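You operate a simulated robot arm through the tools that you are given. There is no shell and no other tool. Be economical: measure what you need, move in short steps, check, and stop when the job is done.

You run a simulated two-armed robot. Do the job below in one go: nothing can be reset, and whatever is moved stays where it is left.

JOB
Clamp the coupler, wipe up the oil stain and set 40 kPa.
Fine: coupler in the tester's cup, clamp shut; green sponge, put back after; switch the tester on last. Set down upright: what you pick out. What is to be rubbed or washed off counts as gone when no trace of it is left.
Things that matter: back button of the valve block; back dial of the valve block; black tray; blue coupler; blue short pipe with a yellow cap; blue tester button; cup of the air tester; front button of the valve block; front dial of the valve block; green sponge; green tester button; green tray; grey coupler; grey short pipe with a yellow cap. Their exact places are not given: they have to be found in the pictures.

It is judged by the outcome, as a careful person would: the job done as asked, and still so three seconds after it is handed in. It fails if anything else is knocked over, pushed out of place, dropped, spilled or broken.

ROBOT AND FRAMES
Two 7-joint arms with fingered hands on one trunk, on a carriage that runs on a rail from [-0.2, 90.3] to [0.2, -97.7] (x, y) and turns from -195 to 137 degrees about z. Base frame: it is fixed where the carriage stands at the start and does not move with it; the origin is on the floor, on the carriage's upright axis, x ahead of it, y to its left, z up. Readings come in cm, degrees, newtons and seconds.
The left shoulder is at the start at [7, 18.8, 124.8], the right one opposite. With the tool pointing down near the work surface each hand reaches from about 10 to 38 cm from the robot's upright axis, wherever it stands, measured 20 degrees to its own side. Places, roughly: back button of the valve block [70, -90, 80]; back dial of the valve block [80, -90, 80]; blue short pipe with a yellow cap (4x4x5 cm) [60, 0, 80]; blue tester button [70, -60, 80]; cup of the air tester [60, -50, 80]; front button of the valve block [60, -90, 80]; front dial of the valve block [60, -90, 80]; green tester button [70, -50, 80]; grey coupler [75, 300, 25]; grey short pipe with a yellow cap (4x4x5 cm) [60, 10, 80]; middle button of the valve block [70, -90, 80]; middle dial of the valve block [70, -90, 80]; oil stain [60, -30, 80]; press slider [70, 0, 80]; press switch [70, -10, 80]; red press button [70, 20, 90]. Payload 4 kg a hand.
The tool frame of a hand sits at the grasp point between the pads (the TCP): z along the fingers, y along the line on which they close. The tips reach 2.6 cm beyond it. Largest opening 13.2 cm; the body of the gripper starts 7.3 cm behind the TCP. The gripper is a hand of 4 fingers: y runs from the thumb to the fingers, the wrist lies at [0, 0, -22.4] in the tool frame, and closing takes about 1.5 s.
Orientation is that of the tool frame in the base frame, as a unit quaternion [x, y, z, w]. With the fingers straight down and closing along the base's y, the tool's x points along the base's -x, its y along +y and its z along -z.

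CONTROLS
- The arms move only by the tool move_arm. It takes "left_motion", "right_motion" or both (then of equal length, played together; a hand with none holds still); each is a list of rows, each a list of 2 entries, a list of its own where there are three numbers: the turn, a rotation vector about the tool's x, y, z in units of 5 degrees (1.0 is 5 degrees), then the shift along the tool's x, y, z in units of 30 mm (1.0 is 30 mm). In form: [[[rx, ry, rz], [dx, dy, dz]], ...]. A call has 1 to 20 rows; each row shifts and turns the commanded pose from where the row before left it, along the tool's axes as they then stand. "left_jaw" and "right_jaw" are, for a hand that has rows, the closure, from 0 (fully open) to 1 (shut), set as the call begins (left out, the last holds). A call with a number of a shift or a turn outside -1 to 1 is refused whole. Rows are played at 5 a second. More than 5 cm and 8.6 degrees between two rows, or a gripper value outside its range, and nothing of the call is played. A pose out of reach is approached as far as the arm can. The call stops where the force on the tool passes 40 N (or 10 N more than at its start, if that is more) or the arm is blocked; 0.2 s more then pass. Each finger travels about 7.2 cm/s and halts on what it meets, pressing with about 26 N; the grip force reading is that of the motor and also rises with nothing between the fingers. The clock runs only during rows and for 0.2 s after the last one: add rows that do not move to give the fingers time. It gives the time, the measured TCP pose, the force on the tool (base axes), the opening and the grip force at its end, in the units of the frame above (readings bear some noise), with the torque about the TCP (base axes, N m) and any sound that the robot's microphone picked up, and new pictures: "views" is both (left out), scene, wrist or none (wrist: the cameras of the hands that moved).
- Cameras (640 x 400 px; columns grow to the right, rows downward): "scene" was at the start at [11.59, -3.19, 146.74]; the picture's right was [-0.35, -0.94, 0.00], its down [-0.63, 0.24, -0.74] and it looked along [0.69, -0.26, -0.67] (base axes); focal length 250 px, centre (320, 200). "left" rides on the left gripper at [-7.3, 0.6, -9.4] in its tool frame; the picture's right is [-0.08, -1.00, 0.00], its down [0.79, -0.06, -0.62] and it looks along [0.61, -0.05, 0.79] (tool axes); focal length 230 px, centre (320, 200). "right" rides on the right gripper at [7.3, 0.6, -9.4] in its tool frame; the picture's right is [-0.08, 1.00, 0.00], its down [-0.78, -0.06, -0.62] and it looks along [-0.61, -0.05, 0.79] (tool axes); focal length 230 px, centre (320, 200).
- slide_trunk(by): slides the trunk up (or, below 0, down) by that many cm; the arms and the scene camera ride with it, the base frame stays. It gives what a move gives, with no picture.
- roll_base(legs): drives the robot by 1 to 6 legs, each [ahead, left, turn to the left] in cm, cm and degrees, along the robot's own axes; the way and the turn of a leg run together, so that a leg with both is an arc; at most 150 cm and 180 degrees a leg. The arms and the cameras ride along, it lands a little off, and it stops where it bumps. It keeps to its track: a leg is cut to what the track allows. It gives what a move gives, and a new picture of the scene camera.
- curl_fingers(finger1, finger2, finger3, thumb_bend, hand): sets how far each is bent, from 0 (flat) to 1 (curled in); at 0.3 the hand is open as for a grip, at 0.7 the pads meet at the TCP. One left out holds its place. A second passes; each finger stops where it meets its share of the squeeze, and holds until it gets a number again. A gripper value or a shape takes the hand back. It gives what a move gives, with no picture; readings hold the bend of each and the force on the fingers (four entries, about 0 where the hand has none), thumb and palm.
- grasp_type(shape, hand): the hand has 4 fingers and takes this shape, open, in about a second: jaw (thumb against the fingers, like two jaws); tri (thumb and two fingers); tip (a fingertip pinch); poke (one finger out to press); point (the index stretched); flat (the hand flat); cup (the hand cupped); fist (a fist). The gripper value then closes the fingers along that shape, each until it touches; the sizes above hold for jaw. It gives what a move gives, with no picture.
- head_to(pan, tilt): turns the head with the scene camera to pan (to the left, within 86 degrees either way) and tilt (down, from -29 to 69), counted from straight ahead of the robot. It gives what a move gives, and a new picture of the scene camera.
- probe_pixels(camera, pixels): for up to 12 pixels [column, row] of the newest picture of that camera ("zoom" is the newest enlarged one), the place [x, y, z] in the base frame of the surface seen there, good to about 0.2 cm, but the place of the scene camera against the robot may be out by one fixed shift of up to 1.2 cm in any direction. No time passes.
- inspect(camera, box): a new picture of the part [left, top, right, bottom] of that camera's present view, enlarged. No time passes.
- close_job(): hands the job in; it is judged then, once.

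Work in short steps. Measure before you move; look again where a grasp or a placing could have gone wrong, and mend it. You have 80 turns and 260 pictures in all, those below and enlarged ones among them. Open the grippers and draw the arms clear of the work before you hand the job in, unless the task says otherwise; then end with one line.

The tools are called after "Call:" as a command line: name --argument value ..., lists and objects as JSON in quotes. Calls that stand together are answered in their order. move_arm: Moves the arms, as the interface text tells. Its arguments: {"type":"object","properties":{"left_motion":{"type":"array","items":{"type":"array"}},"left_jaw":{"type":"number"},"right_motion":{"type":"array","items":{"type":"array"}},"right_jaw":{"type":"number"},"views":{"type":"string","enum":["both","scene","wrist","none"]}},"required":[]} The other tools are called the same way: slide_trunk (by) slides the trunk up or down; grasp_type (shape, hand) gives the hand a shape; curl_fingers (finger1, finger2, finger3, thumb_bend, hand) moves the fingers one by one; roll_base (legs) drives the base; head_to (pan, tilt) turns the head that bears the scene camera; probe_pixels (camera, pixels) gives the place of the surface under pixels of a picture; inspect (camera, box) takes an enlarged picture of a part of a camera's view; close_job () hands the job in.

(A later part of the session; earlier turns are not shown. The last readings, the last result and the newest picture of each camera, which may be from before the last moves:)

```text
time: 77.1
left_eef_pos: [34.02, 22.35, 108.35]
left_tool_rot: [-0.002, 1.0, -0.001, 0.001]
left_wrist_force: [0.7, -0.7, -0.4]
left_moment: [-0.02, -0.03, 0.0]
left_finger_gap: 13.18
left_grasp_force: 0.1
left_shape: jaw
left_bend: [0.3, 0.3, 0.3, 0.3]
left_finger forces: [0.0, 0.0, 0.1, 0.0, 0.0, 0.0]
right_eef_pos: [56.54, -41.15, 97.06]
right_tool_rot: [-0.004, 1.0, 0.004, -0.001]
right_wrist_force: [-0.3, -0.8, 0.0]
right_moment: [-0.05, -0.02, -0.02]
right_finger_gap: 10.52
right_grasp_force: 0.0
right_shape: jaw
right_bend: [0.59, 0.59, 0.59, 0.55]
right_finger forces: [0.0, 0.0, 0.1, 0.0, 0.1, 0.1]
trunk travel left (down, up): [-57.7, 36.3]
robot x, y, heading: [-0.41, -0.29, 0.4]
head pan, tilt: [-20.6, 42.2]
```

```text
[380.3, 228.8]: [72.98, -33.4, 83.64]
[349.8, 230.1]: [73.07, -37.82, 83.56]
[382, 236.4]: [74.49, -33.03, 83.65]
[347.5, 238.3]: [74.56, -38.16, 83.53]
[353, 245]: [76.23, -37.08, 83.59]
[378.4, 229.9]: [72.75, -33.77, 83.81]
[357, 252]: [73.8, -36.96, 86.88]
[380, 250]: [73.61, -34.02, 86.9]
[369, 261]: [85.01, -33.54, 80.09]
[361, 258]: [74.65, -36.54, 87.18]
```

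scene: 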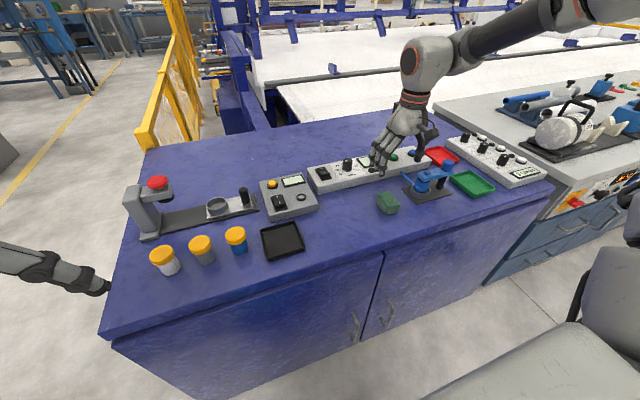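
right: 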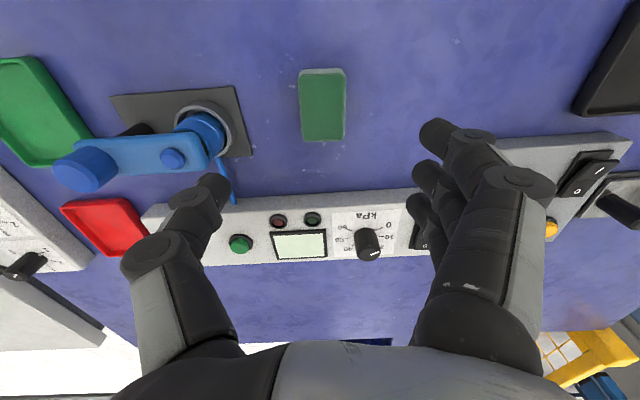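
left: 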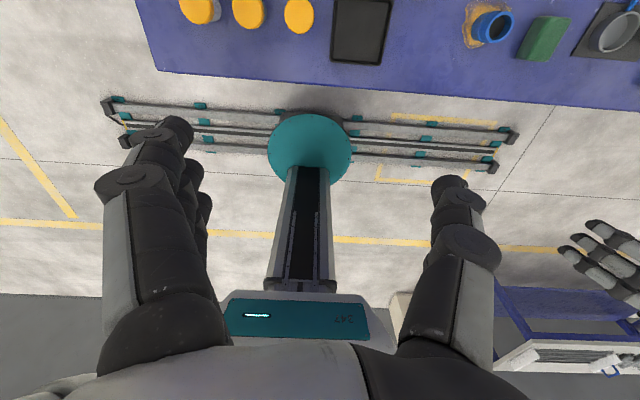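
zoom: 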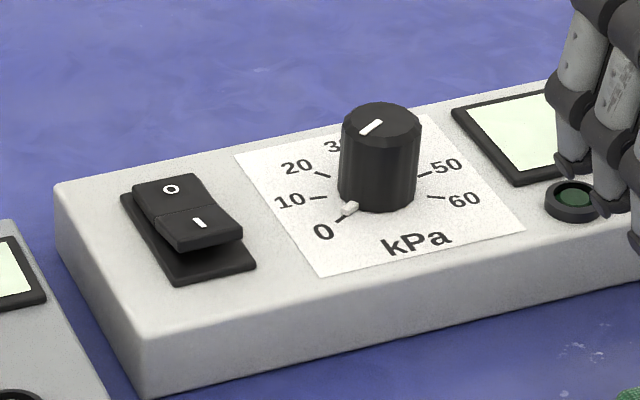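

The scale runs 40° per 10 kPa about centre (74.2,-35.6), top 87.1, so the dial must turn 160° clockwise. To reach x=74 I raise the hand, drive to y≈-35 and turn the carriage 40° left, bringing the right shoulder forward.

Call:
move_arm --right_motion '[[[0, 0, 0], [0, 0, -1]], [[0, 0, 0], [0, 0, -1]], [[0, 0, 0], [0, 0, 0]]]' --views "none"

Call:
roll_base --legs '[[0, -35, 0], [0, 0, 40]]'

Call:
head_to --pan -40 --tilt 45

Call:
move_arm --right_motion '[[[0, 0, 0], [0, 0, 0]]]' --views "wrist"

```text
time: 77.9
left_eef_pos: [34.07, 22.15, 108.29]
left_tool_rot: [-0.003, 1.0, 0.0, 0.001]
left_wrist_force: [0.1, -0.1, 0.3]
left_moment: [-0.01, -0.02, 0.0]
left_finger_gap: 13.2
left_grasp_force: 0.2
left_shape: jaw
left_bend: [0.3, 0.3, 0.3, 0.3]
left_finger forces: [0.0, 0.0, 0.0, 0.1, 0.0, 0.0]
right_eef_pos: [56.49, -41.06, 102.98]
right_tool_rot: [-0.005, 1.0, 0.005, -0.002]
right_wrist_force: [-0.2, 0.6, 0.7]
right_moment: [0.01, 0.01, 0.01]
right_finger_gap: 10.52
right_grasp_force: 0.0
right_shape: jaw
right_bend: [0.59, 0.59, 0.59, 0.55]
right_finger forces: [0.0, 0.0, 0.1, 0.0, 0.0, 0.1]
trunk travel left (down, up): [-57.7, 36.3]
robot x, y, heading: [0.05, -0.23, 0.0]
head pan, tilt: [-20.6, 42.2]
```

```text
time: 82.0
left_eef_pos: [12.12, 3.79, 108.37]
left_tool_rot: [-0.339, 0.941, 0.0, 0.0]
left_wrist_force: [-0.3, 0.4, 0.0]
left_moment: [0.02, 0.01, 0.02]
left_finger_gap: 13.21
left_grasp_force: 0.1
left_shape: jaw
left_bend: [0.3, 0.3, 0.3, 0.3]
left_finger forces: [0.0, 0.1, 0.1, 0.0, 0.0, 0.1]
right_eef_pos: [69.59, -30.77, 103.0]
right_tool_rot: [-0.342, 0.94, 0.004, -0.002]
right_wrist_force: [-0.8, 0.2, 0.5]
right_moment: [0.0, -0.01, 0.02]
right_finger_gap: 10.54
right_grasp_force: 0.1
right_shape: jaw
right_bend: [0.59, 0.59, 0.59, 0.55]
right_finger forces: [0.1, 0.0, 0.0, 0.0, 0.0, 0.0]
trunk travel left (down, up): [-57.7, 36.3]
robot x, y, heading: [0.22, -35.31, 39.4]
head pan, tilt: [-20.6, 42.2]
```

scene: 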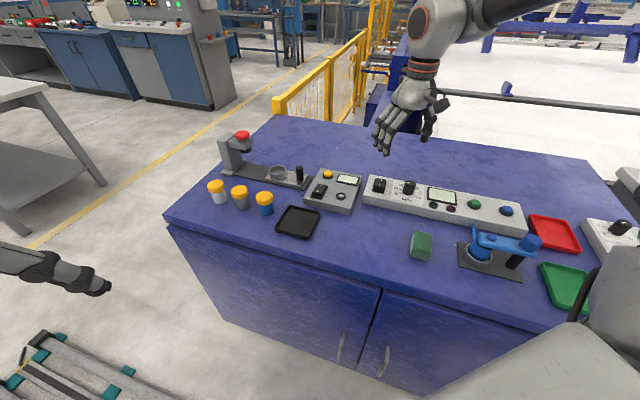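

```text
time: 82.9
left_eef_pos: [12.05, 3.83, 108.28]
left_tool_rot: [-0.34, 0.941, 0.0, 0.0]
left_wrist_force: [-0.6, -0.2, 0.9]
left_moment: [-0.03, -0.01, 0.01]
left_finger_gap: 13.19
left_grasp_force: 0.0
left_shape: jaw
left_bend: [0.3, 0.3, 0.3, 0.3]
left_finger forces: [0.1, 0.1, 0.0, 0.1, 0.0, 0.0]
right_eef_pos: [69.67, -30.69, 102.95]
right_tool_rot: [-0.343, 0.939, 0.004, -0.003]
right_wrist_force: [0.0, 0.0, 0.2]
right_moment: [-0.03, 0.0, -0.01]
right_finger_gap: 10.53
right_grasp_force: 0.0
right_shape: jaw
right_bend: [0.59, 0.59, 0.59, 0.55]
right_finger forces: [0.0, 0.1, 0.0, 0.0, 0.1, 0.0]
trunk travel left (down, up): [-57.7, 36.3]
robot x, y, heading: [0.21, -34.93, 39.8]
head pan, tilt: [-40.0, 45.0]
```

scene: 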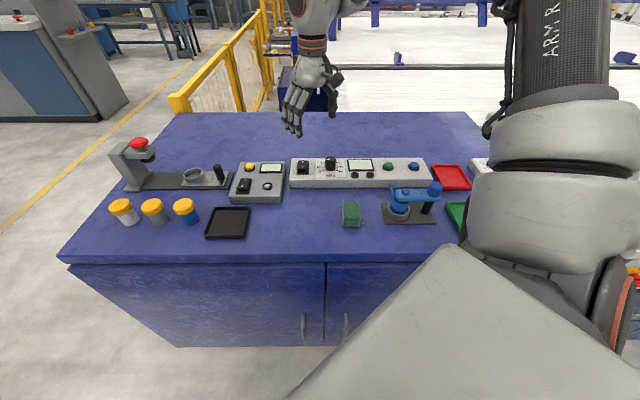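

```text
time: 83.3
left_eef_pos: [12.08, 3.86, 108.32]
left_tool_rot: [-0.339, 0.941, 0.001, 0.001]
left_wrist_force: [0.1, 0.0, -0.5]
left_moment: [0.0, 0.0, 0.0]
left_finger_gap: 13.2
left_grasp_force: 0.1
left_shape: jaw
left_bend: [0.3, 0.3, 0.3, 0.3]
left_finger forces: [0.0, 0.1, 0.0, 0.1, 0.1, 0.1]
right_eef_pos: [69.71, -30.79, 103.0]
right_tool_rot: [-0.342, 0.94, 0.005, -0.002]
right_wrist_force: [-0.2, 0.0, 0.1]
right_moment: [0.0, 0.0, 0.0]
right_finger_gap: 10.55
right_grasp_force: 0.1
right_shape: jaw
right_bend: [0.59, 0.59, 0.59, 0.55]
right_finger forces: [0.0, 0.0, 0.1, 0.0, 0.0, 0.0]
trunk travel left (down, up): [-57.7, 36.3]
robot x, y, heading: [0.2, -35.48, 39.7]
head pan, tilt: [-40.0, 45.0]
```

right: 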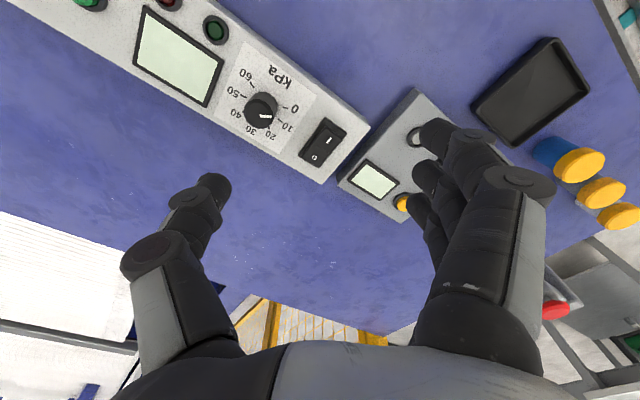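

From here the whole scale is visible. I enlarge the dial and probe it.

Call:
inspect --camera "right" --box '[215, 60, 335, 135]'

Call:
probe_pixels --camera "right" --pixels '[[283, 105], [253, 124], [245, 112], [245, 97], [252, 84], [279, 120], [268, 129], [262, 93], [261, 118], [315, 157], [329, 137], [331, 128]]'

```text
5.33 times, centred on (275, 98) of right
```

zoom: 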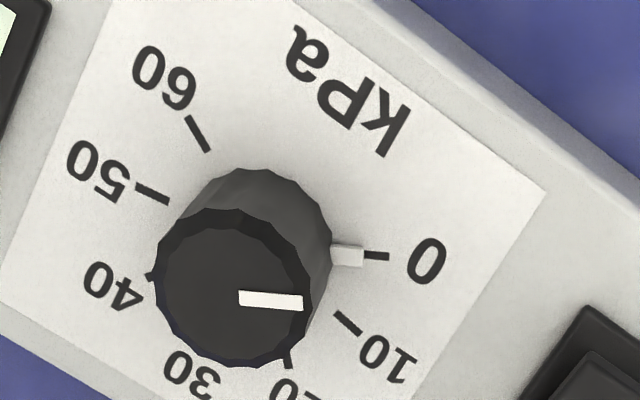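

```text
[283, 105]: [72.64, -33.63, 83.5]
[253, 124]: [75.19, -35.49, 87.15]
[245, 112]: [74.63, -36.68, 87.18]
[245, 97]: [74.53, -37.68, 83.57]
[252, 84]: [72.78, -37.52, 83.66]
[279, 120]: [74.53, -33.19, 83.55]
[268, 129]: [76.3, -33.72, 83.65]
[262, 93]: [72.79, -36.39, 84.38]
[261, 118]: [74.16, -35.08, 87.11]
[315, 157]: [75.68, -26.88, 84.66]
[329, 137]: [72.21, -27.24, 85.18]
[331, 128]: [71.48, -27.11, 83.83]
```

The dial's centre is about (74.05,-35.5). I move over it, narrowing the jaw, and go down to z≈92 to check the range.

Call:
move_arm --right_motion '[[[0, 0, 0], [-0.03, -0.7, 0]], [[0, 0, 0], [-0.03, -0.7, 0]], [[0, 0, 0], [-0.04, -0.73, 0]], [[0, 0, 0], [0, 0, 0.9]], [[0, 0, 0], [0, 0, 0.9]], [[0, 0, 0], [0, 0, 0.9]], [[0, 0, 0], [0, 0, 0.9]], [[0, 0, 0], [0, 0, 0]]]' --right_jaw 0.5 --views "wrist"

Call:
inspect --camera "right" --box '[200, 60, 440, 210]'

```text
time: 85.1
left_eef_pos: [12.0, 3.91, 108.27]
left_tool_rot: [-0.339, 0.941, 0.0, 0.001]
left_wrist_force: [-1.0, -0.4, 0.2]
left_moment: [0.0, 0.0, 0.02]
left_finger_gap: 13.19
left_grasp_force: 0.1
left_shape: jaw
left_bend: [0.3, 0.3, 0.3, 0.3]
left_finger forces: [0.0, 0.1, 0.0, 0.1, 0.0, 0.1]
right_eef_pos: [73.89, -35.45, 92.14]
right_tool_rot: [-0.342, 0.94, 0.005, -0.003]
right_wrist_force: [-0.6, 0.1, -0.2]
right_moment: [-0.01, -0.02, 0.03]
right_finger_gap: 6.67
right_grasp_force: 0.1
right_shape: jaw
right_bend: [0.73, 0.73, 0.73, 0.7]
right_finger forces: [0.1, 0.0, 0.0, 0.1, 0.0, 0.0]
trunk travel left (down, up): [-57.7, 36.3]
robot x, y, heading: [0.3, -34.91, 39.5]
head pan, tilt: [-40.0, 45.0]
```

right: 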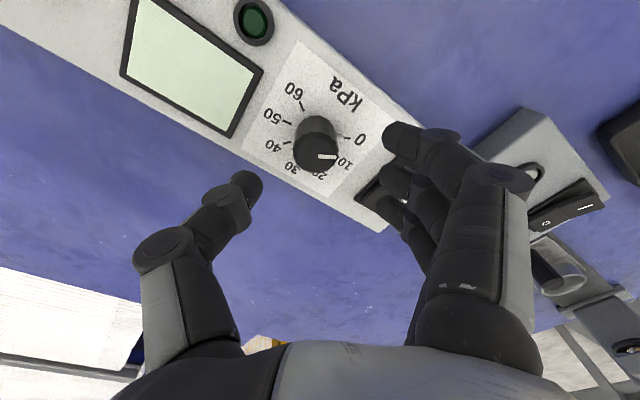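

```text
2.67 times, centred on (320, 135) of right
```

zoom: 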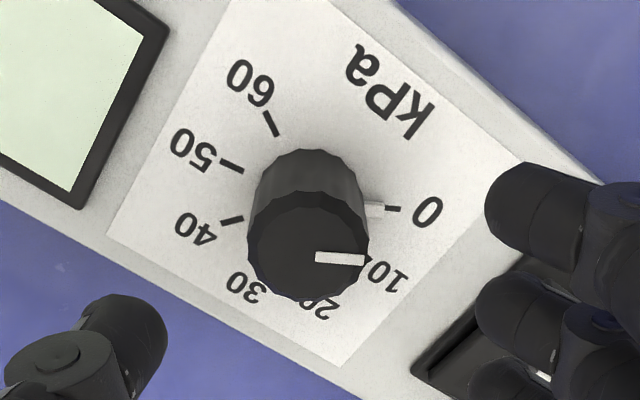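

I check the knob's centre and the rocker's edge nearest it before going down.

Call:
probe_pixels --camera "zoom" --pixels '[[306, 245], [255, 245], [357, 245], [306, 198], [306, 295], [440, 375], [425, 355], [500, 270], [160, 60]]'

```text
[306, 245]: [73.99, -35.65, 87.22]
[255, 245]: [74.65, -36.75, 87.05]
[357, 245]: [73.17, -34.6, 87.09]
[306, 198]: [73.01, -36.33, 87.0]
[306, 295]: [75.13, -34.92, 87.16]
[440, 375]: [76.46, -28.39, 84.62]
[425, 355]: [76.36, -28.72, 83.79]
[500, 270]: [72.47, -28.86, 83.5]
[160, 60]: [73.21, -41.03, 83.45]
```

Centre is (73.98,-35.65) and the rocker frame starts at y=-29, so there is room. I correct, narrow the jaw further and lower to z≈86.7.

Call:
move_arm --right_motion '[[[0, 0, 0], [0.017, -0.072, 0]], [[0, 0, 0], [0, 0, 0]], [[0, 0, 0], [0, 0, 0.6]], [[0, 0, 0], [0, 0, 0.6]], [[0, 0, 0], [0, 0, 0.6]], [[0, 0, 0], [0, 0, 0]]]' --right_jaw 0.6 --views "wrist"

Call:
inspect --camera "right" --box '[200, 90, 440, 240]'

```text
time: 86.5
left_eef_pos: [12.05, 3.8, 108.29]
left_tool_rot: [-0.339, 0.941, 0.0, 0.002]
left_wrist_force: [-0.6, 0.6, 0.6]
left_moment: [-0.01, -0.04, -0.02]
left_finger_gap: 13.23
left_grasp_force: 0.1
left_shape: jaw
left_bend: [0.3, 0.3, 0.3, 0.3]
left_finger forces: [0.0, 0.0, 0.0, 0.1, 0.1, 0.1]
right_eef_pos: [73.92, -35.4, 86.71]
right_tool_rot: [-0.342, 0.94, 0.004, -0.002]
right_wrist_force: [0.1, 0.0, -0.2]
right_moment: [-0.01, -0.02, 0.04]
right_finger_gap: 5.34
right_grasp_force: 0.2
right_shape: jaw
right_bend: [0.73, 0.73, 0.73, 0.7]
right_finger forces: [0.1, 0.1, 0.1, 0.0, 0.1, 0.0]
trunk travel left (down, up): [-57.7, 36.3]
robot x, y, heading: [-0.08, -34.9, 39.3]
head pan, tilt: [-40.0, 45.0]
```

right: 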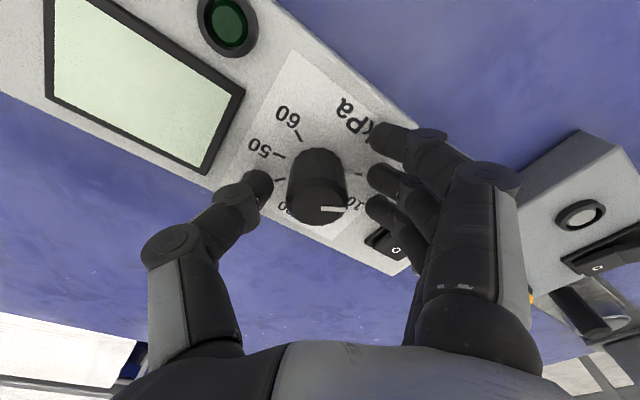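

```text
2.67 times, centred on (320, 165) of right
```

zoom: 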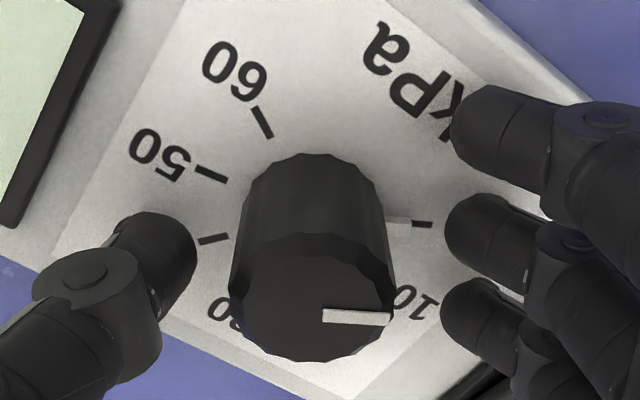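

The fingers straddle the knob, and all is force free. I close the grip on it.

Call:
move_arm --right_motion '[[[0, 0, 0], [0, 0, 0]], [[0, 0, 0], [0, 0, 0]], [[0, 0, 0], [0, 0, 0]], [[0, 0, 0], [0, 0, 0]], [[0, 0, 0], [0, 0, 0]]]' --right_jaw 1 --views "wrist"

Call:
inspect --camera "right" --box '[200, 90, 440, 240]'

```text
time: 87.7
left_eef_pos: [12.2, 3.77, 108.23]
left_tool_rot: [-0.34, 0.941, 0.001, 0.0]
left_wrist_force: [0.3, 0.8, -1.1]
left_moment: [-0.01, 0.01, 0.02]
left_finger_gap: 13.18
left_grasp_force: 0.1
left_shape: jaw
left_bend: [0.3, 0.3, 0.3, 0.3]
left_finger forces: [0.1, 0.1, 0.0, 0.0, 0.1, 0.1]
right_eef_pos: [74.02, -35.61, 86.46]
right_tool_rot: [-0.341, 0.94, 0.004, -0.002]
right_wrist_force: [8.2, -8.3, 2.3]
right_moment: [-0.09, -0.1, -0.02]
right_finger_gap: 1.18
right_grasp_force: 25.8
right_shape: jaw
right_bend: [0.67, 0.72, 0.67, 0.7]
right_finger forces: [0.5, 10.9, 2.0, 0.1, 23.8, 0.0]
trunk travel left (down, up): [-57.7, 36.3]
robot x, y, heading: [-0.24, -34.78, 39.7]
head pan, tilt: [-40.0, 45.0]
```

right: 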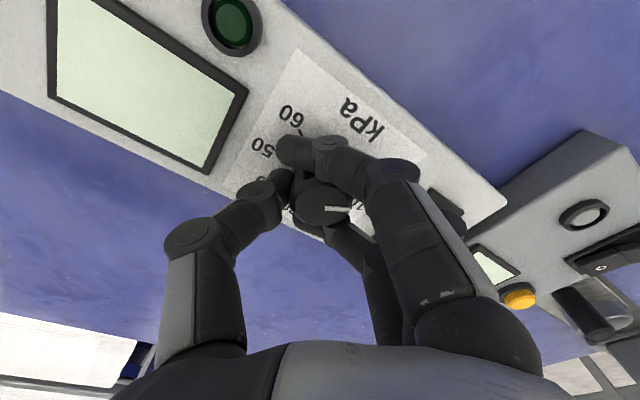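

```text
2.67 times, centred on (320, 165) of right
```

zoom: 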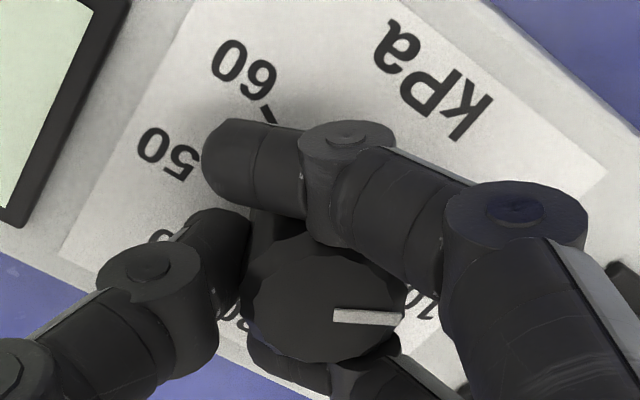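

The knob is gripped by middle finger and thumb. I turn it 50° clockwise and watch the readings.

Call:
move_arm --right_motion '[[[0, 0, 1], [0, 0, 0]], [[0, 0, 1], [0, 0, 0]], [[0, 0, 1], [0, 0, 0]], [[0, 0, 1], [0, 0, 0]], [[0, 0, 1], [0, 0, 0]], [[0, 0, 1], [0, 0, 0]], [[0, 0, 1], [0, 0, 0]], [[0, 0, 1], [0, 0, 0]], [[0, 0, 1], [0, 0, 0]], [[0, 0, 1], [0, 0, 0]]]' --views "wrist"

Call:
inspect --camera "right" --box '[200, 90, 440, 240]'

Call:
inspect --camera "scene" --box '[280, 120, 380, 190]'

```text
time: 89.9
left_eef_pos: [12.12, 3.79, 108.29]
left_tool_rot: [-0.339, 0.941, 0.001, 0.0]
left_wrist_force: [-0.6, 1.0, 0.1]
left_moment: [-0.03, -0.01, 0.0]
left_finger_gap: 13.17
left_grasp_force: 0.0
left_shape: jaw
left_bend: [0.3, 0.3, 0.3, 0.3]
left_finger forces: [0.0, 0.0, 0.0, 0.0, 0.0, 0.1]
right_eef_pos: [74.01, -35.7, 86.66]
right_tool_rot: [0.088, 0.996, 0.003, -0.004]
right_wrist_force: [1.7, -7.6, -3.3]
right_moment: [-0.01, -0.08, 0.02]
right_finger_gap: 1.15
right_grasp_force: 26.5
right_shape: jaw
right_bend: [0.68, 0.72, 0.67, 0.7]
right_finger forces: [0.7, 12.0, 1.7, 0.0, 20.3, 0.0]
trunk travel left (down, up): [-57.7, 36.3]
robot x, y, heading: [0.31, -35.04, 39.7]
head pan, tilt: [-40.0, 45.0]
```

right: 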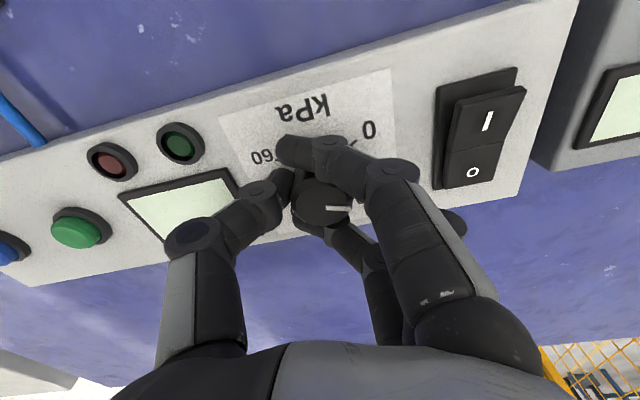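

```text
2.67 times, centred on (320, 165) of right
```

zoom: 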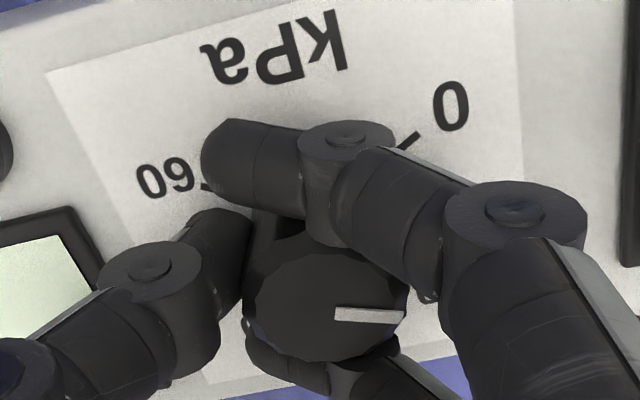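

```text
5.71 times, centred on (330, 155) of scene
```

zoom: 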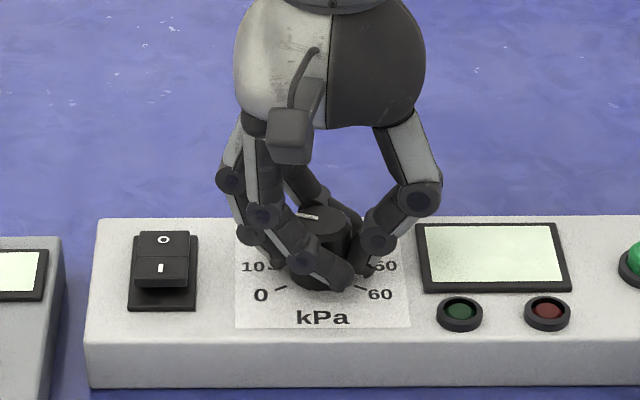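

The knob turned with the hand without slip (50°, about 12 kPa). I continue another 40°.

Call:
move_arm --right_motion '[[[0, 0, 1], [0, 0, 0]], [[0, 0, 1], [0, 0, 0]], [[0, 0, 1], [0, 0, 0]], [[0, 0, 1], [0, 0, 0]], [[0, 0, 1], [0, 0, 0]], [[0, 0, 1], [0, 0, 0]], [[0, 0, 1], [0, 0, 0]], [[0, 0, 1], [0, 0, 0]]]' --views "wrist"

```text
time: 91.7
left_eef_pos: [12.18, 3.78, 108.23]
left_tool_rot: [-0.34, 0.941, 0.0, 0.0]
left_wrist_force: [-0.1, 0.8, 0.6]
left_moment: [-0.03, 0.04, 0.01]
left_finger_gap: 13.19
left_grasp_force: 0.1
left_shape: jaw
left_bend: [0.3, 0.3, 0.3, 0.3]
left_finger forces: [0.1, 0.0, 0.1, 0.0, 0.0, 0.1]
right_eef_pos: [73.92, -35.63, 86.6]
right_tool_rot: [0.423, 0.906, 0.001, -0.005]
right_wrist_force: [-4.8, -4.7, -9.9]
right_moment: [0.03, -0.04, 0.04]
right_finger_gap: 1.14
right_grasp_force: 26.0
right_shape: jaw
right_bend: [0.68, 0.72, 0.67, 0.7]
right_finger forces: [0.8, 11.5, 1.3, 0.0, 19.5, 0.0]
trunk travel left (down, up): [-57.7, 36.3]
robot x, y, heading: [0.25, -35.24, 39.6]
head pan, tilt: [-40.0, 45.0]
```

right: 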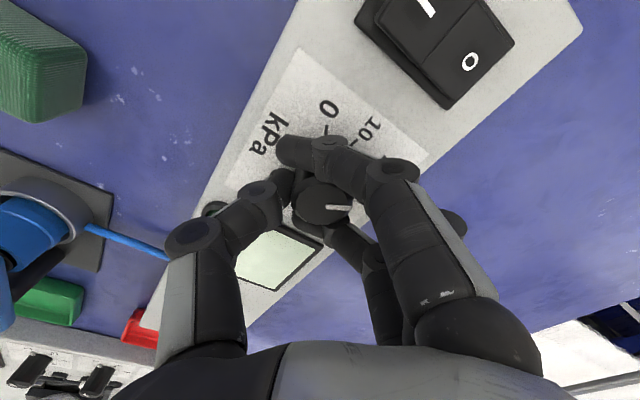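

Total is 90° now. I release the knob, turn the hand back 85° while open, and look.

Call:
move_arm --right_motion '[[[0, 0, 0], [0, 0, 0]], [[0, 0, 0], [0, 0, 0]], [[0, 0, 0], [0, 0, 0]], [[0, 0, 0], [0, 0, -0.5]], [[0, 0, 0], [0, 0, -0.5]], [[0, 0, 0], [0, 0, -0.6]], [[0, 0, 0], [0, 0, 0]]]' --right_jaw 0.6 --views "none"

Call:
move_arm --right_motion '[[[0, 0, -1], [0, 0, 0]], [[0, 0, -1], [0, 0, 0]], [[0, 0, -1], [0, 0, 0]], [[0, 0, -1], [0, 0, 0]], [[0, 0, -1], [0, 0, 0]], [[0, 0, -1], [0, 0, 0]], [[0, 0, -1], [0, 0, 0]], [[0, 0, -1], [0, 0, 0]], [[0, 0, -1], [0, 0, 0]], [[0, 0, -1], [0, 0, 0]], [[0, 0, -1], [0, 0, 0]], [[0, 0, -1], [0, 0, 0]], [[0, 0, -1], [0, 0, 0]], [[0, 0, -1], [0, 0, 0]], [[0, 0, -1], [0, 0, 0]], [[0, 0, -1], [0, 0, 0]], [[0, 0, 0], [0, 0, 0]]]' --views "wrist"

Call:
inspect --camera "right" --box '[200, 70, 440, 220]'

```text
time: 93.3
left_eef_pos: [12.14, 3.93, 108.23]
left_tool_rot: [-0.339, 0.941, 0.0, 0.0]
left_wrist_force: [0.2, 0.0, 1.1]
left_moment: [0.0, 0.01, 0.03]
left_finger_gap: 13.19
left_grasp_force: 0.0
left_shape: jaw
left_bend: [0.3, 0.3, 0.3, 0.3]
left_finger forces: [0.1, 0.0, 0.0, 0.0, 0.0, 0.0]
right_eef_pos: [74.05, -35.54, 91.47]
right_tool_rot: [0.422, 0.907, 0.001, -0.004]
right_wrist_force: [-0.5, 0.1, -0.3]
right_moment: [0.0, -0.02, -0.01]
right_finger_gap: 5.21
right_grasp_force: 0.0
right_shape: jaw
right_bend: [0.73, 0.73, 0.73, 0.7]
right_finger forces: [0.0, 0.0, 0.1, 0.0, 0.0, 0.0]
trunk travel left (down, up): [-57.7, 36.3]
robot x, y, heading: [0.21, -35.22, 39.7]
head pan, tilt: [-40.0, 45.0]
```

```text
time: 96.9
left_eef_pos: [12.1, 3.89, 108.21]
left_tool_rot: [-0.339, 0.941, 0.001, 0.0]
left_wrist_force: [0.4, 0.0, -0.3]
left_moment: [0.02, 0.03, 0.01]
left_finger_gap: 13.21
left_grasp_force: 0.0
left_shape: jaw
left_bend: [0.3, 0.3, 0.3, 0.3]
left_finger forces: [0.1, 0.0, 0.0, 0.0, 0.0, 0.1]
right_eef_pos: [74.01, -35.56, 91.47]
right_tool_rot: [-0.259, 0.966, 0.004, -0.003]
right_wrist_force: [0.4, -0.2, 0.8]
right_moment: [0.03, 0.01, 0.02]
right_finger_gap: 5.2
right_grasp_force: 0.1
right_shape: jaw
right_bend: [0.73, 0.73, 0.73, 0.7]
right_finger forces: [0.0, 0.0, 0.1, 0.1, 0.0, 0.0]
trunk travel left (down, up): [-57.7, 36.3]
robot x, y, heading: [-0.11, -35.19, 39.5]
head pan, tilt: [-40.0, 45.0]
```

right: 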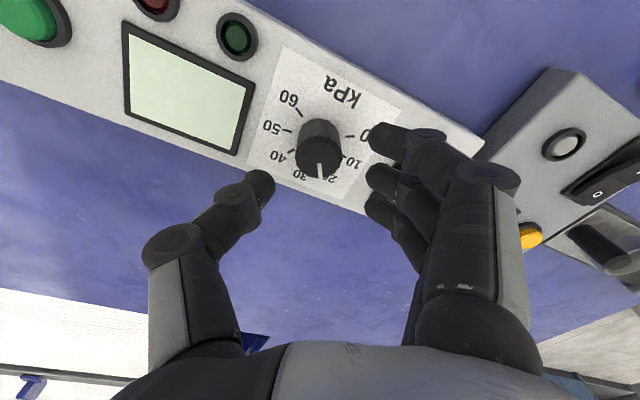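

```text
2.67 times, centred on (320, 145) of right
```

zoom: 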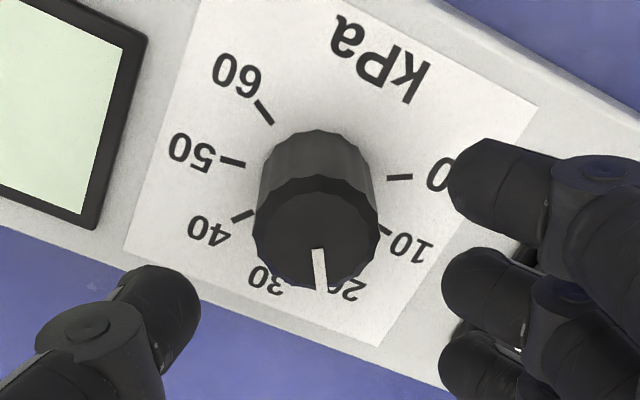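

The mark now sits near 22 as expected. I probe the mark and ticks to compute the remaining angle.

Call:
probe_pixels --camera "zoom" --pixels '[[317, 252], [321, 288], [399, 177], [386, 231], [241, 217], [231, 163], [263, 111], [255, 235], [377, 235], [316, 180]]'

```text
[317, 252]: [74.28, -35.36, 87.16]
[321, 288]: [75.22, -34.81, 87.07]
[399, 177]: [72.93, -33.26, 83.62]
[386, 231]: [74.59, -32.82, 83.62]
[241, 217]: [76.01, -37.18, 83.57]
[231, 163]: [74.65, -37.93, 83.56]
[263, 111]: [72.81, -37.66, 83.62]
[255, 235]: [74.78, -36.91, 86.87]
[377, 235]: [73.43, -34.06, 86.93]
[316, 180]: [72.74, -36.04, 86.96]
```

The mark reads about 22.5 (30° from straight back), so 70° remain. I lower, grip, and turn 14 steps of 5°.

Call:
move_arm --right_motion '[[[0, 0, 0], [0, 0, 0.6]], [[0, 0, 0], [0, 0, 0.6]], [[0, 0, 0], [0, 0, 0.4]], [[0, 0, 0], [0, 0, 0]]]' --views "none"

Call:
move_arm --right_motion '[[[0, 0, 0], [0, 0, 0]], [[0, 0, 0], [0, 0, 0]], [[0, 0, 0], [0, 0, 0]], [[0, 0, 0], [0, 0, 0]], [[0, 0, 0], [0, 0, 0]], [[0, 0, 1], [0, 0, 0]], [[0, 0, 1], [0, 0, 0]], [[0, 0, 1], [0, 0, 0]], [[0, 0, 1], [0, 0, 0]], [[0, 0, 1], [0, 0, 0]], [[0, 0, 1], [0, 0, 0]], [[0, 0, 1], [0, 0, 0]], [[0, 0, 1], [0, 0, 0]], [[0, 0, 1], [0, 0, 0]], [[0, 0, 1], [0, 0, 0]], [[0, 0, 1], [0, 0, 0]], [[0, 0, 1], [0, 0, 0]], [[0, 0, 1], [0, 0, 0]], [[0, 0, 1], [0, 0, 0]], [[0, 0, 0], [0, 0, 0]]]' --right_jaw 1 --views "wrist"

```text
time: 97.9
left_eef_pos: [12.11, 3.85, 108.26]
left_tool_rot: [-0.34, 0.94, 0.0, 0.001]
left_wrist_force: [0.6, -0.6, 0.7]
left_moment: [-0.03, -0.02, -0.01]
left_finger_gap: 13.21
left_grasp_force: 0.0
left_shape: jaw
left_bend: [0.3, 0.3, 0.3, 0.3]
left_finger forces: [0.0, 0.1, 0.0, 0.0, 0.0, 0.0]
right_eef_pos: [73.94, -35.68, 86.57]
right_tool_rot: [-0.259, 0.966, 0.003, -0.003]
right_wrist_force: [0.2, 0.6, 0.0]
right_moment: [-0.01, 0.02, -0.04]
right_finger_gap: 5.22
right_grasp_force: 0.1
right_shape: jaw
right_bend: [0.73, 0.73, 0.73, 0.7]
right_finger forces: [0.1, 0.0, 0.1, 0.0, 0.1, 0.1]
trunk travel left (down, up): [-57.7, 36.3]
robot x, y, heading: [0.12, -35.09, 39.5]
head pan, tilt: [-40.0, 45.0]
```

```text
time: 102.1
left_eef_pos: [12.05, 3.69, 108.33]
left_tool_rot: [-0.34, 0.941, 0.0, 0.001]
left_wrist_force: [0.2, -0.1, 0.6]
left_moment: [0.02, 0.02, -0.01]
left_finger_gap: 13.19
left_grasp_force: 0.0
left_shape: jaw
left_bend: [0.3, 0.3, 0.3, 0.3]
left_finger forces: [0.0, 0.0, 0.0, 0.0, 0.0, 0.0]
right_eef_pos: [73.88, -35.58, 86.54]
right_tool_rot: [0.343, 0.939, 0.001, -0.005]
right_wrist_force: [-2.1, -11.1, -3.5]
right_moment: [-0.09, -0.01, 0.01]
right_finger_gap: 1.12
right_grasp_force: 26.6
right_shape: jaw
right_bend: [0.68, 0.72, 0.67, 0.7]
right_finger forces: [0.1, 11.0, 2.9, 0.0, 22.6, 0.0]
trunk travel left (down, up): [-57.7, 36.3]
robot x, y, heading: [-0.37, -35.12, 39.7]
head pan, tilt: [-40.0, 45.0]
```

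right: 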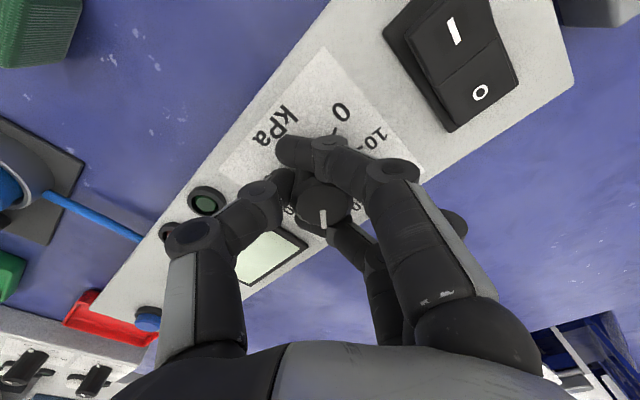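

Turned 70° further. I release, lift clear and check the reading against the ticks.

Call:
move_arm --right_motion '[[[0, 0, 0], [0, 0, 0]], [[0, 0, 0], [0, 0, 0]], [[0, 0, 0], [0, 0, 0]], [[0, 0, 0], [0, 0, -0.5]], [[0, 0, 0], [0, 0, -0.5]], [[0, 0, 0], [0, 0, -0.6]], [[0, 0, -1], [0, 0, -0.6]], [[0, 0, -1], [0, 0, -0.6]], [[0, 0, -1], [0, 0, 0]], [[0, 0, -1], [0, 0, 0]], [[0, 0, -1], [0, 0, 0]], [[0, 0, -1], [0, 0, 0]], [[0, 0, -1], [0, 0, 0]], [[0, 0, -1], [0, 0, 0]], [[0, 0, 0], [0, 0, 0]]]' --right_jaw 0.6

Call:
inspect --camera "right" --box '[260, 70, 400, 158]'

Call:
inspect --camera "scene" --box '[290, 140, 370, 190]'

```text
time: 105.3
left_eef_pos: [12.05, 3.96, 108.28]
left_tool_rot: [-0.34, 0.941, 0.0, 0.001]
left_wrist_force: [0.6, -1.0, 0.4]
left_moment: [0.01, -0.01, 0.02]
left_finger_gap: 13.2
left_grasp_force: 0.1
left_shape: jaw
left_bend: [0.3, 0.3, 0.3, 0.3]
left_finger forces: [0.0, 0.0, 0.1, 0.0, 0.0, 0.0]
right_eef_pos: [73.94, -35.56, 95.07]
right_tool_rot: [0.0, 1.0, 0.004, -0.004]
right_wrist_force: [0.0, 0.6, 0.5]
right_moment: [-0.01, -0.02, 0.0]
right_finger_gap: 5.19
right_grasp_force: 0.0
right_shape: jaw
right_bend: [0.73, 0.73, 0.73, 0.7]
right_finger forces: [0.0, 0.0, 0.0, 0.1, 0.1, 0.1]
trunk travel left (down, up): [-57.7, 36.3]
robot x, y, heading: [0.08, -35.33, 39.4]
head pan, tilt: [-40.0, 45.0]
```

scene: 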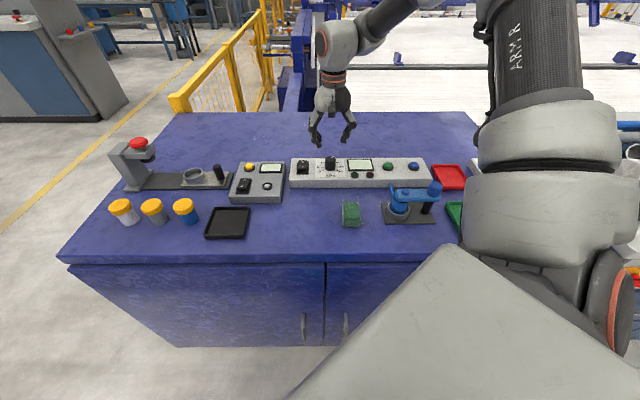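
right: 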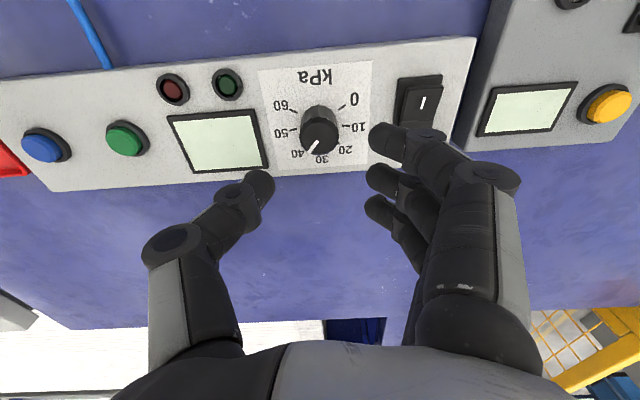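

```text
4.55 times, centred on (330, 114) of right
```

zoom: 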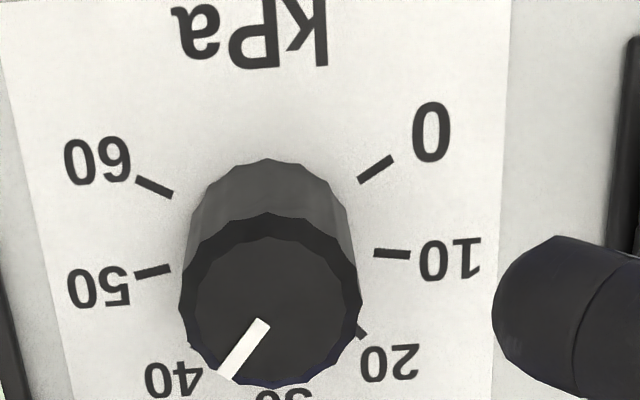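

```text
8.00 times, centred on (330, 165) of scene
```

zoom: 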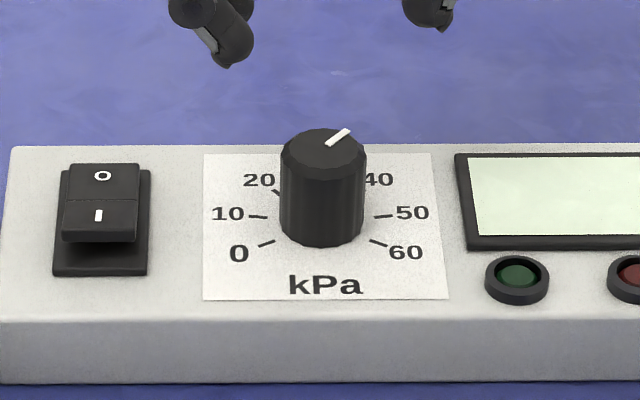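

The mark points to about 40. I probe its ends for the exact angle, with the rocker's edges as well.

Call:
probe_pixels --camera "zoom" --pixels '[[262, 324], [227, 372], [245, 348], [182, 300], [360, 300], [270, 218]]'

Call:
probe_pixels --camera "right" --pixels '[[423, 103], [418, 122], [402, 82], [440, 80], [436, 130], [398, 115], [350, 105], [289, 109], [355, 127], [293, 130]]'

```text
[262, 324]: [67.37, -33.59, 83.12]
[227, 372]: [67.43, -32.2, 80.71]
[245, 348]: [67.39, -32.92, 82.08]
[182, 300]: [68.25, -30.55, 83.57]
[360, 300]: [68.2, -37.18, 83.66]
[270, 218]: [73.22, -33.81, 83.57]
```

```text
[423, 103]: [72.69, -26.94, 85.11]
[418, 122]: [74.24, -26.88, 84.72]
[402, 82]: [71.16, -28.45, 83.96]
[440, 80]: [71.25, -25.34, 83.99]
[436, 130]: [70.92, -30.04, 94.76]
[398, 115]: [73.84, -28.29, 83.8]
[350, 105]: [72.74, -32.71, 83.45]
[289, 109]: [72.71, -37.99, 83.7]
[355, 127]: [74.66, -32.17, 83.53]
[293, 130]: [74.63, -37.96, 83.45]
```

The newest zoom was the scene's; I repeat the mark probes on the wrist picture, converting the pixels.

Call:
probe_pixels --camera "right" --pixels '[[317.3, 140.9], [309.7, 151.4], [313.5, 146.1], [300.5, 138], [338, 138], [318.5, 119], [318.5, 153]]'

```text
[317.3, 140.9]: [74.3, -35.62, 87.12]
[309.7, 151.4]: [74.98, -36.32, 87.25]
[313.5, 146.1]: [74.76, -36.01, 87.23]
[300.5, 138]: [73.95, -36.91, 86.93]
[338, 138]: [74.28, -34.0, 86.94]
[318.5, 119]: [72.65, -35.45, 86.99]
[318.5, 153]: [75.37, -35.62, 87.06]
```

The mark is at -40° from the 30 position, i.e. exactly at 40 kPa. Now the rocker: its I side (near (72.2,-27), z 85.1) is up. I make a single straight finger and move toward it, away from the dial.

Call:
curl_fingers --hand "right" --finger1 1 --finger2 0.35 --finger3 1 --thumb_bend 1

Call:
move_arm --right_motion '[[[0, 0, 0], [0.53, 0.39, 0]], [[0, 0, 0], [0.53, 0.39, 0]], [[0, 0, 0], [0.53, 0.39, 0]], [[0, 0, 0], [0.53, 0.39, 0]], [[0, 0, 1], [0, 0, 0]], [[0, 0, 1], [0, 0, 0]], [[0, 0, 1], [0, 0, 0]], [[0, 0, 1], [0, 0, 0]], [[0, 0, 1], [0, 0, 0]], [[0, 0, 1], [0, 0, 0]], [[0, 0, 1], [0, 0, 0]], [[0, 0, 1], [0, 0, 0]], [[0, 0, 1], [0, 0, 0]], [[0, 0, 1], [0, 0, 0]], [[0, 0, 0], [0, 0, 0]]]'

Call:
inspect --camera "scene" --box '[250, 90, 370, 190]'

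```text
time: 106.3
left_eef_pos: [11.96, 3.87, 108.25]
left_tool_rot: [-0.339, 0.941, 0.001, 0.001]
left_wrist_force: [-0.6, 0.3, 0.4]
left_moment: [0.02, 0.04, 0.0]
left_finger_gap: 13.19
left_grasp_force: 0.1
left_shape: jaw
left_bend: [0.3, 0.3, 0.3, 0.3]
left_finger forces: [0.0, 0.0, 0.0, 0.0, 0.1, 0.0]
right_eef_pos: [74.0, -35.5, 95.01]
right_tool_rot: [-0.001, 1.0, 0.003, -0.003]
right_wrist_force: [-0.2, 1.1, 0.9]
right_moment: [0.02, 0.01, 0.0]
right_finger_gap: 3.94
right_grasp_force: 0.1
right_shape: fingers
right_bend: [1.0, 0.35, 1.0, 1.0]
right_finger forces: [0.0, 0.1, 0.1, 0.1, 0.0, 0.0]
trunk travel left (down, up): [-57.7, 36.3]
robot x, y, heading: [-0.05, -35.31, 39.7]
head pan, tilt: [-40.0, 45.0]
```

```text
time: 109.5
left_eef_pos: [12.06, 3.8, 108.24]
left_tool_rot: [-0.34, 0.94, -0.001, 0.001]
left_wrist_force: [0.4, -0.2, 0.0]
left_moment: [-0.05, -0.02, 0.01]
left_finger_gap: 13.18
left_grasp_force: 0.0
left_shape: jaw
left_bend: [0.3, 0.3, 0.3, 0.3]
left_finger forces: [0.0, 0.1, 0.0, 0.1, 0.1, 0.0]
right_eef_pos: [70.59, -34.23, 94.87]
right_tool_rot: [0.42, 0.908, 0.005, -0.009]
right_wrist_force: [-0.1, -0.6, 1.2]
right_moment: [0.01, -0.02, -0.01]
right_finger_gap: 3.95
right_grasp_force: 0.0
right_shape: fingers
right_bend: [1.0, 0.35, 1.0, 1.0]
right_finger forces: [0.1, 0.0, 0.1, 0.1, 0.1, 0.1]
right hand out of reach, approached as far as the arm can: row 13, 14
trunk travel left (down, up): [-57.7, 36.3]
robot x, y, heading: [0.2, -34.95, 39.4]
head pan, tilt: [-40.0, 45.0]
```

scene: 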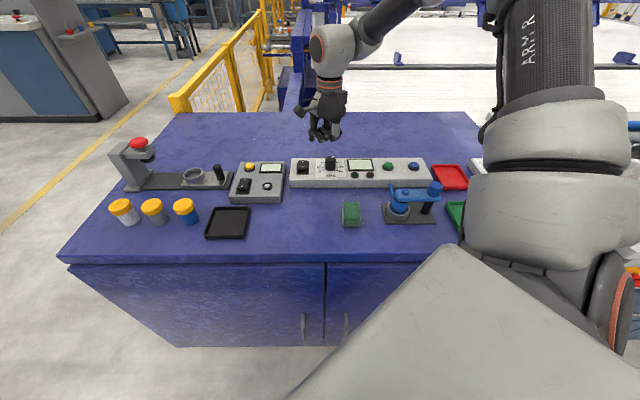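
right: 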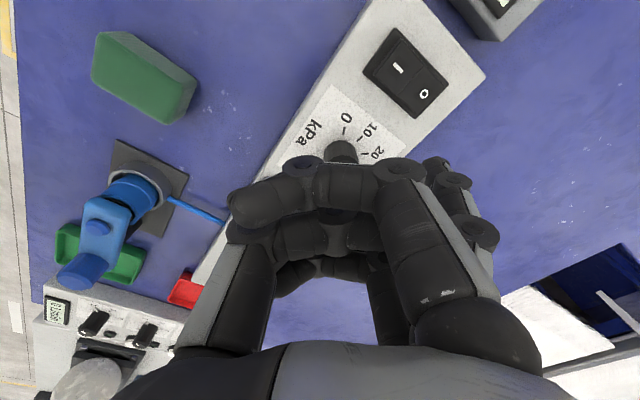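

```text
4.00 times, centred on (310, 140) of scene
```

zoom: 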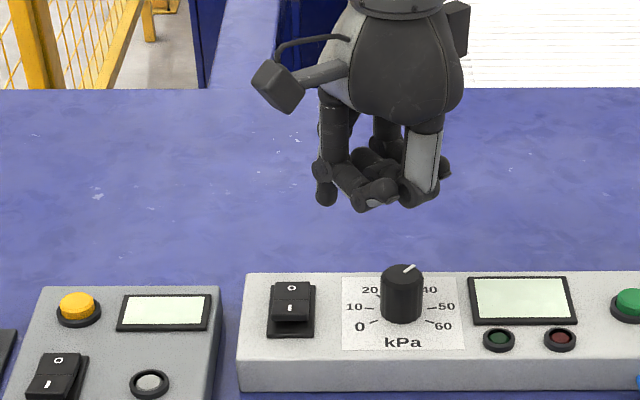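

The reach limit cut the turn short and the curled fingers hang nearly as low. I drive 9 cm along +y and use the earlier pinch-like shape (fingers 2 and thumb down, 1 and 3 curled).

Call:
roll_base --legs '[[5.8, 6.9, 0]]'

Call:
curl_fingers --hand "right" --finger1 1 --finger2 0.6 --finger3 1 --thumb_bend 0.67

Call:
move_arm --right_motion '[[[0, 0, 0], [0, 0, 0]]]' --views "wrist"

Call:
inspect --camera "scene" --box '[250, 90, 370, 190]'

```text
time: 110.6
left_eef_pos: [12.03, 12.76, 108.41]
left_tool_rot: [-0.34, 0.94, 0.0, 0.001]
left_wrist_force: [0.7, 0.2, -0.6]
left_moment: [0.01, 0.01, 0.01]
left_finger_gap: 13.21
left_grasp_force: 0.1
left_shape: jaw
left_bend: [0.3, 0.3, 0.3, 0.3]
left_finger forces: [0.0, 0.0, 0.0, 0.1, 0.0, 0.0]
right_eef_pos: [70.69, -25.41, 94.85]
right_tool_rot: [0.42, 0.908, 0.004, -0.01]
right_wrist_force: [-0.1, 0.4, 0.1]
right_moment: [-0.02, -0.01, -0.01]
right_finger_gap: 3.9
right_grasp_force: 0.0
right_shape: fingers
right_bend: [1.0, 0.35, 1.0, 1.0]
right_finger forces: [0.0, 0.1, 0.0, 0.0, 0.0, 0.1]
trunk travel left (down, up): [-57.7, 36.3]
robot x, y, heading: [0.18, -26.45, 39.6]
head pan, tilt: [-40.0, 45.0]
```

scene: 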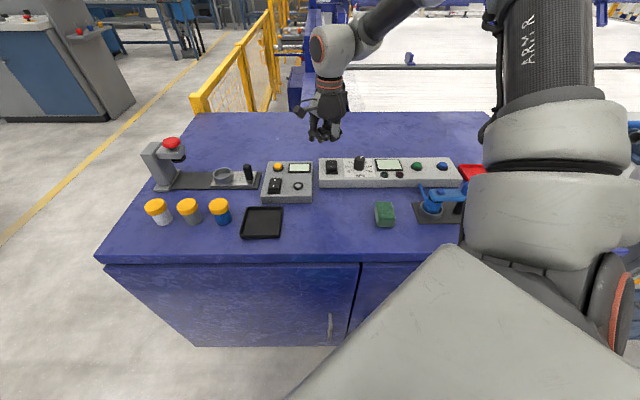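

```text
time: 111.6
left_eef_pos: [12.06, 12.84, 108.29]
left_tool_rot: [-0.339, 0.941, 0.0, 0.001]
left_wrist_force: [-1.0, -0.6, -0.4]
left_moment: [0.03, 0.05, 0.02]
left_finger_gap: 13.19
left_grasp_force: 0.1
left_shape: jaw
left_bend: [0.3, 0.3, 0.3, 0.3]
left_finger forces: [0.1, 0.0, 0.0, 0.0, 0.0, 0.0]
right_eef_pos: [70.69, -25.32, 94.86]
right_tool_rot: [0.419, 0.908, 0.004, -0.011]
right_wrist_force: [-0.1, 0.5, 0.0]
right_moment: [0.0, 0.0, 0.02]
right_finger_gap: 3.98
right_grasp_force: 0.1
right_shape: fingers
right_bend: [1.0, 0.6, 1.0, 0.67]
right_finger forces: [0.0, 0.0, 0.0, 0.0, 0.1, 0.0]
trunk travel left (down, up): [-57.7, 36.3]
robot x, y, heading: [0.25, -26.23, 39.5]
head pan, tilt: [-40.0, 45.0]
```

```text
time: 112.0
left_eef_pos: [12.03, 12.89, 108.28]
left_tool_rot: [-0.339, 0.941, 0.0, 0.001]
left_wrist_force: [-0.2, -0.1, -0.4]
left_moment: [-0.01, 0.0, 0.01]
left_finger_gap: 13.21
left_grasp_force: 0.0
left_shape: jaw
left_bend: [0.3, 0.3, 0.3, 0.3]
left_finger forces: [0.0, 0.0, 0.0, 0.0, 0.0, 0.0]
right_eef_pos: [70.73, -25.44, 94.93]
right_tool_rot: [0.419, 0.908, 0.005, -0.01]
right_wrist_force: [1.1, -0.2, 0.5]
right_moment: [0.0, 0.03, 0.01]
right_finger_gap: 3.96
right_grasp_force: 0.1
right_shape: fingers
right_bend: [1.0, 0.6, 1.0, 0.67]
right_finger forces: [0.0, 0.1, 0.1, 0.0, 0.0, 0.0]
trunk travel left (down, up): [-57.7, 36.3]
robot x, y, heading: [-0.13, -26.45, 39.8]
head pan, tilt: [-40.0, 45.0]
```

right: 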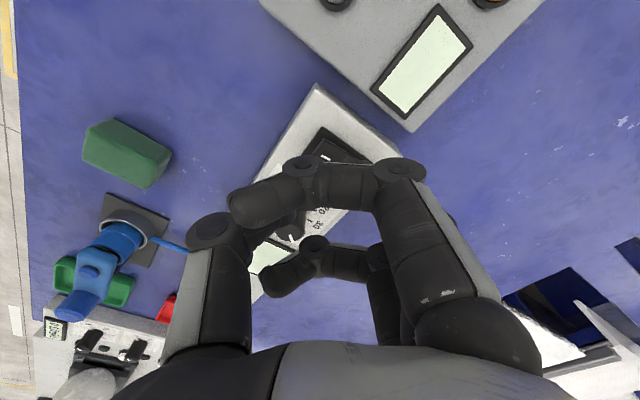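

```text
4.00 times, centred on (310, 140) of scene
```

zoom: 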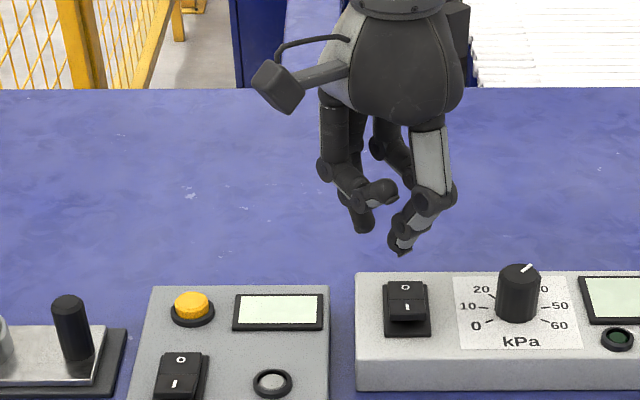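

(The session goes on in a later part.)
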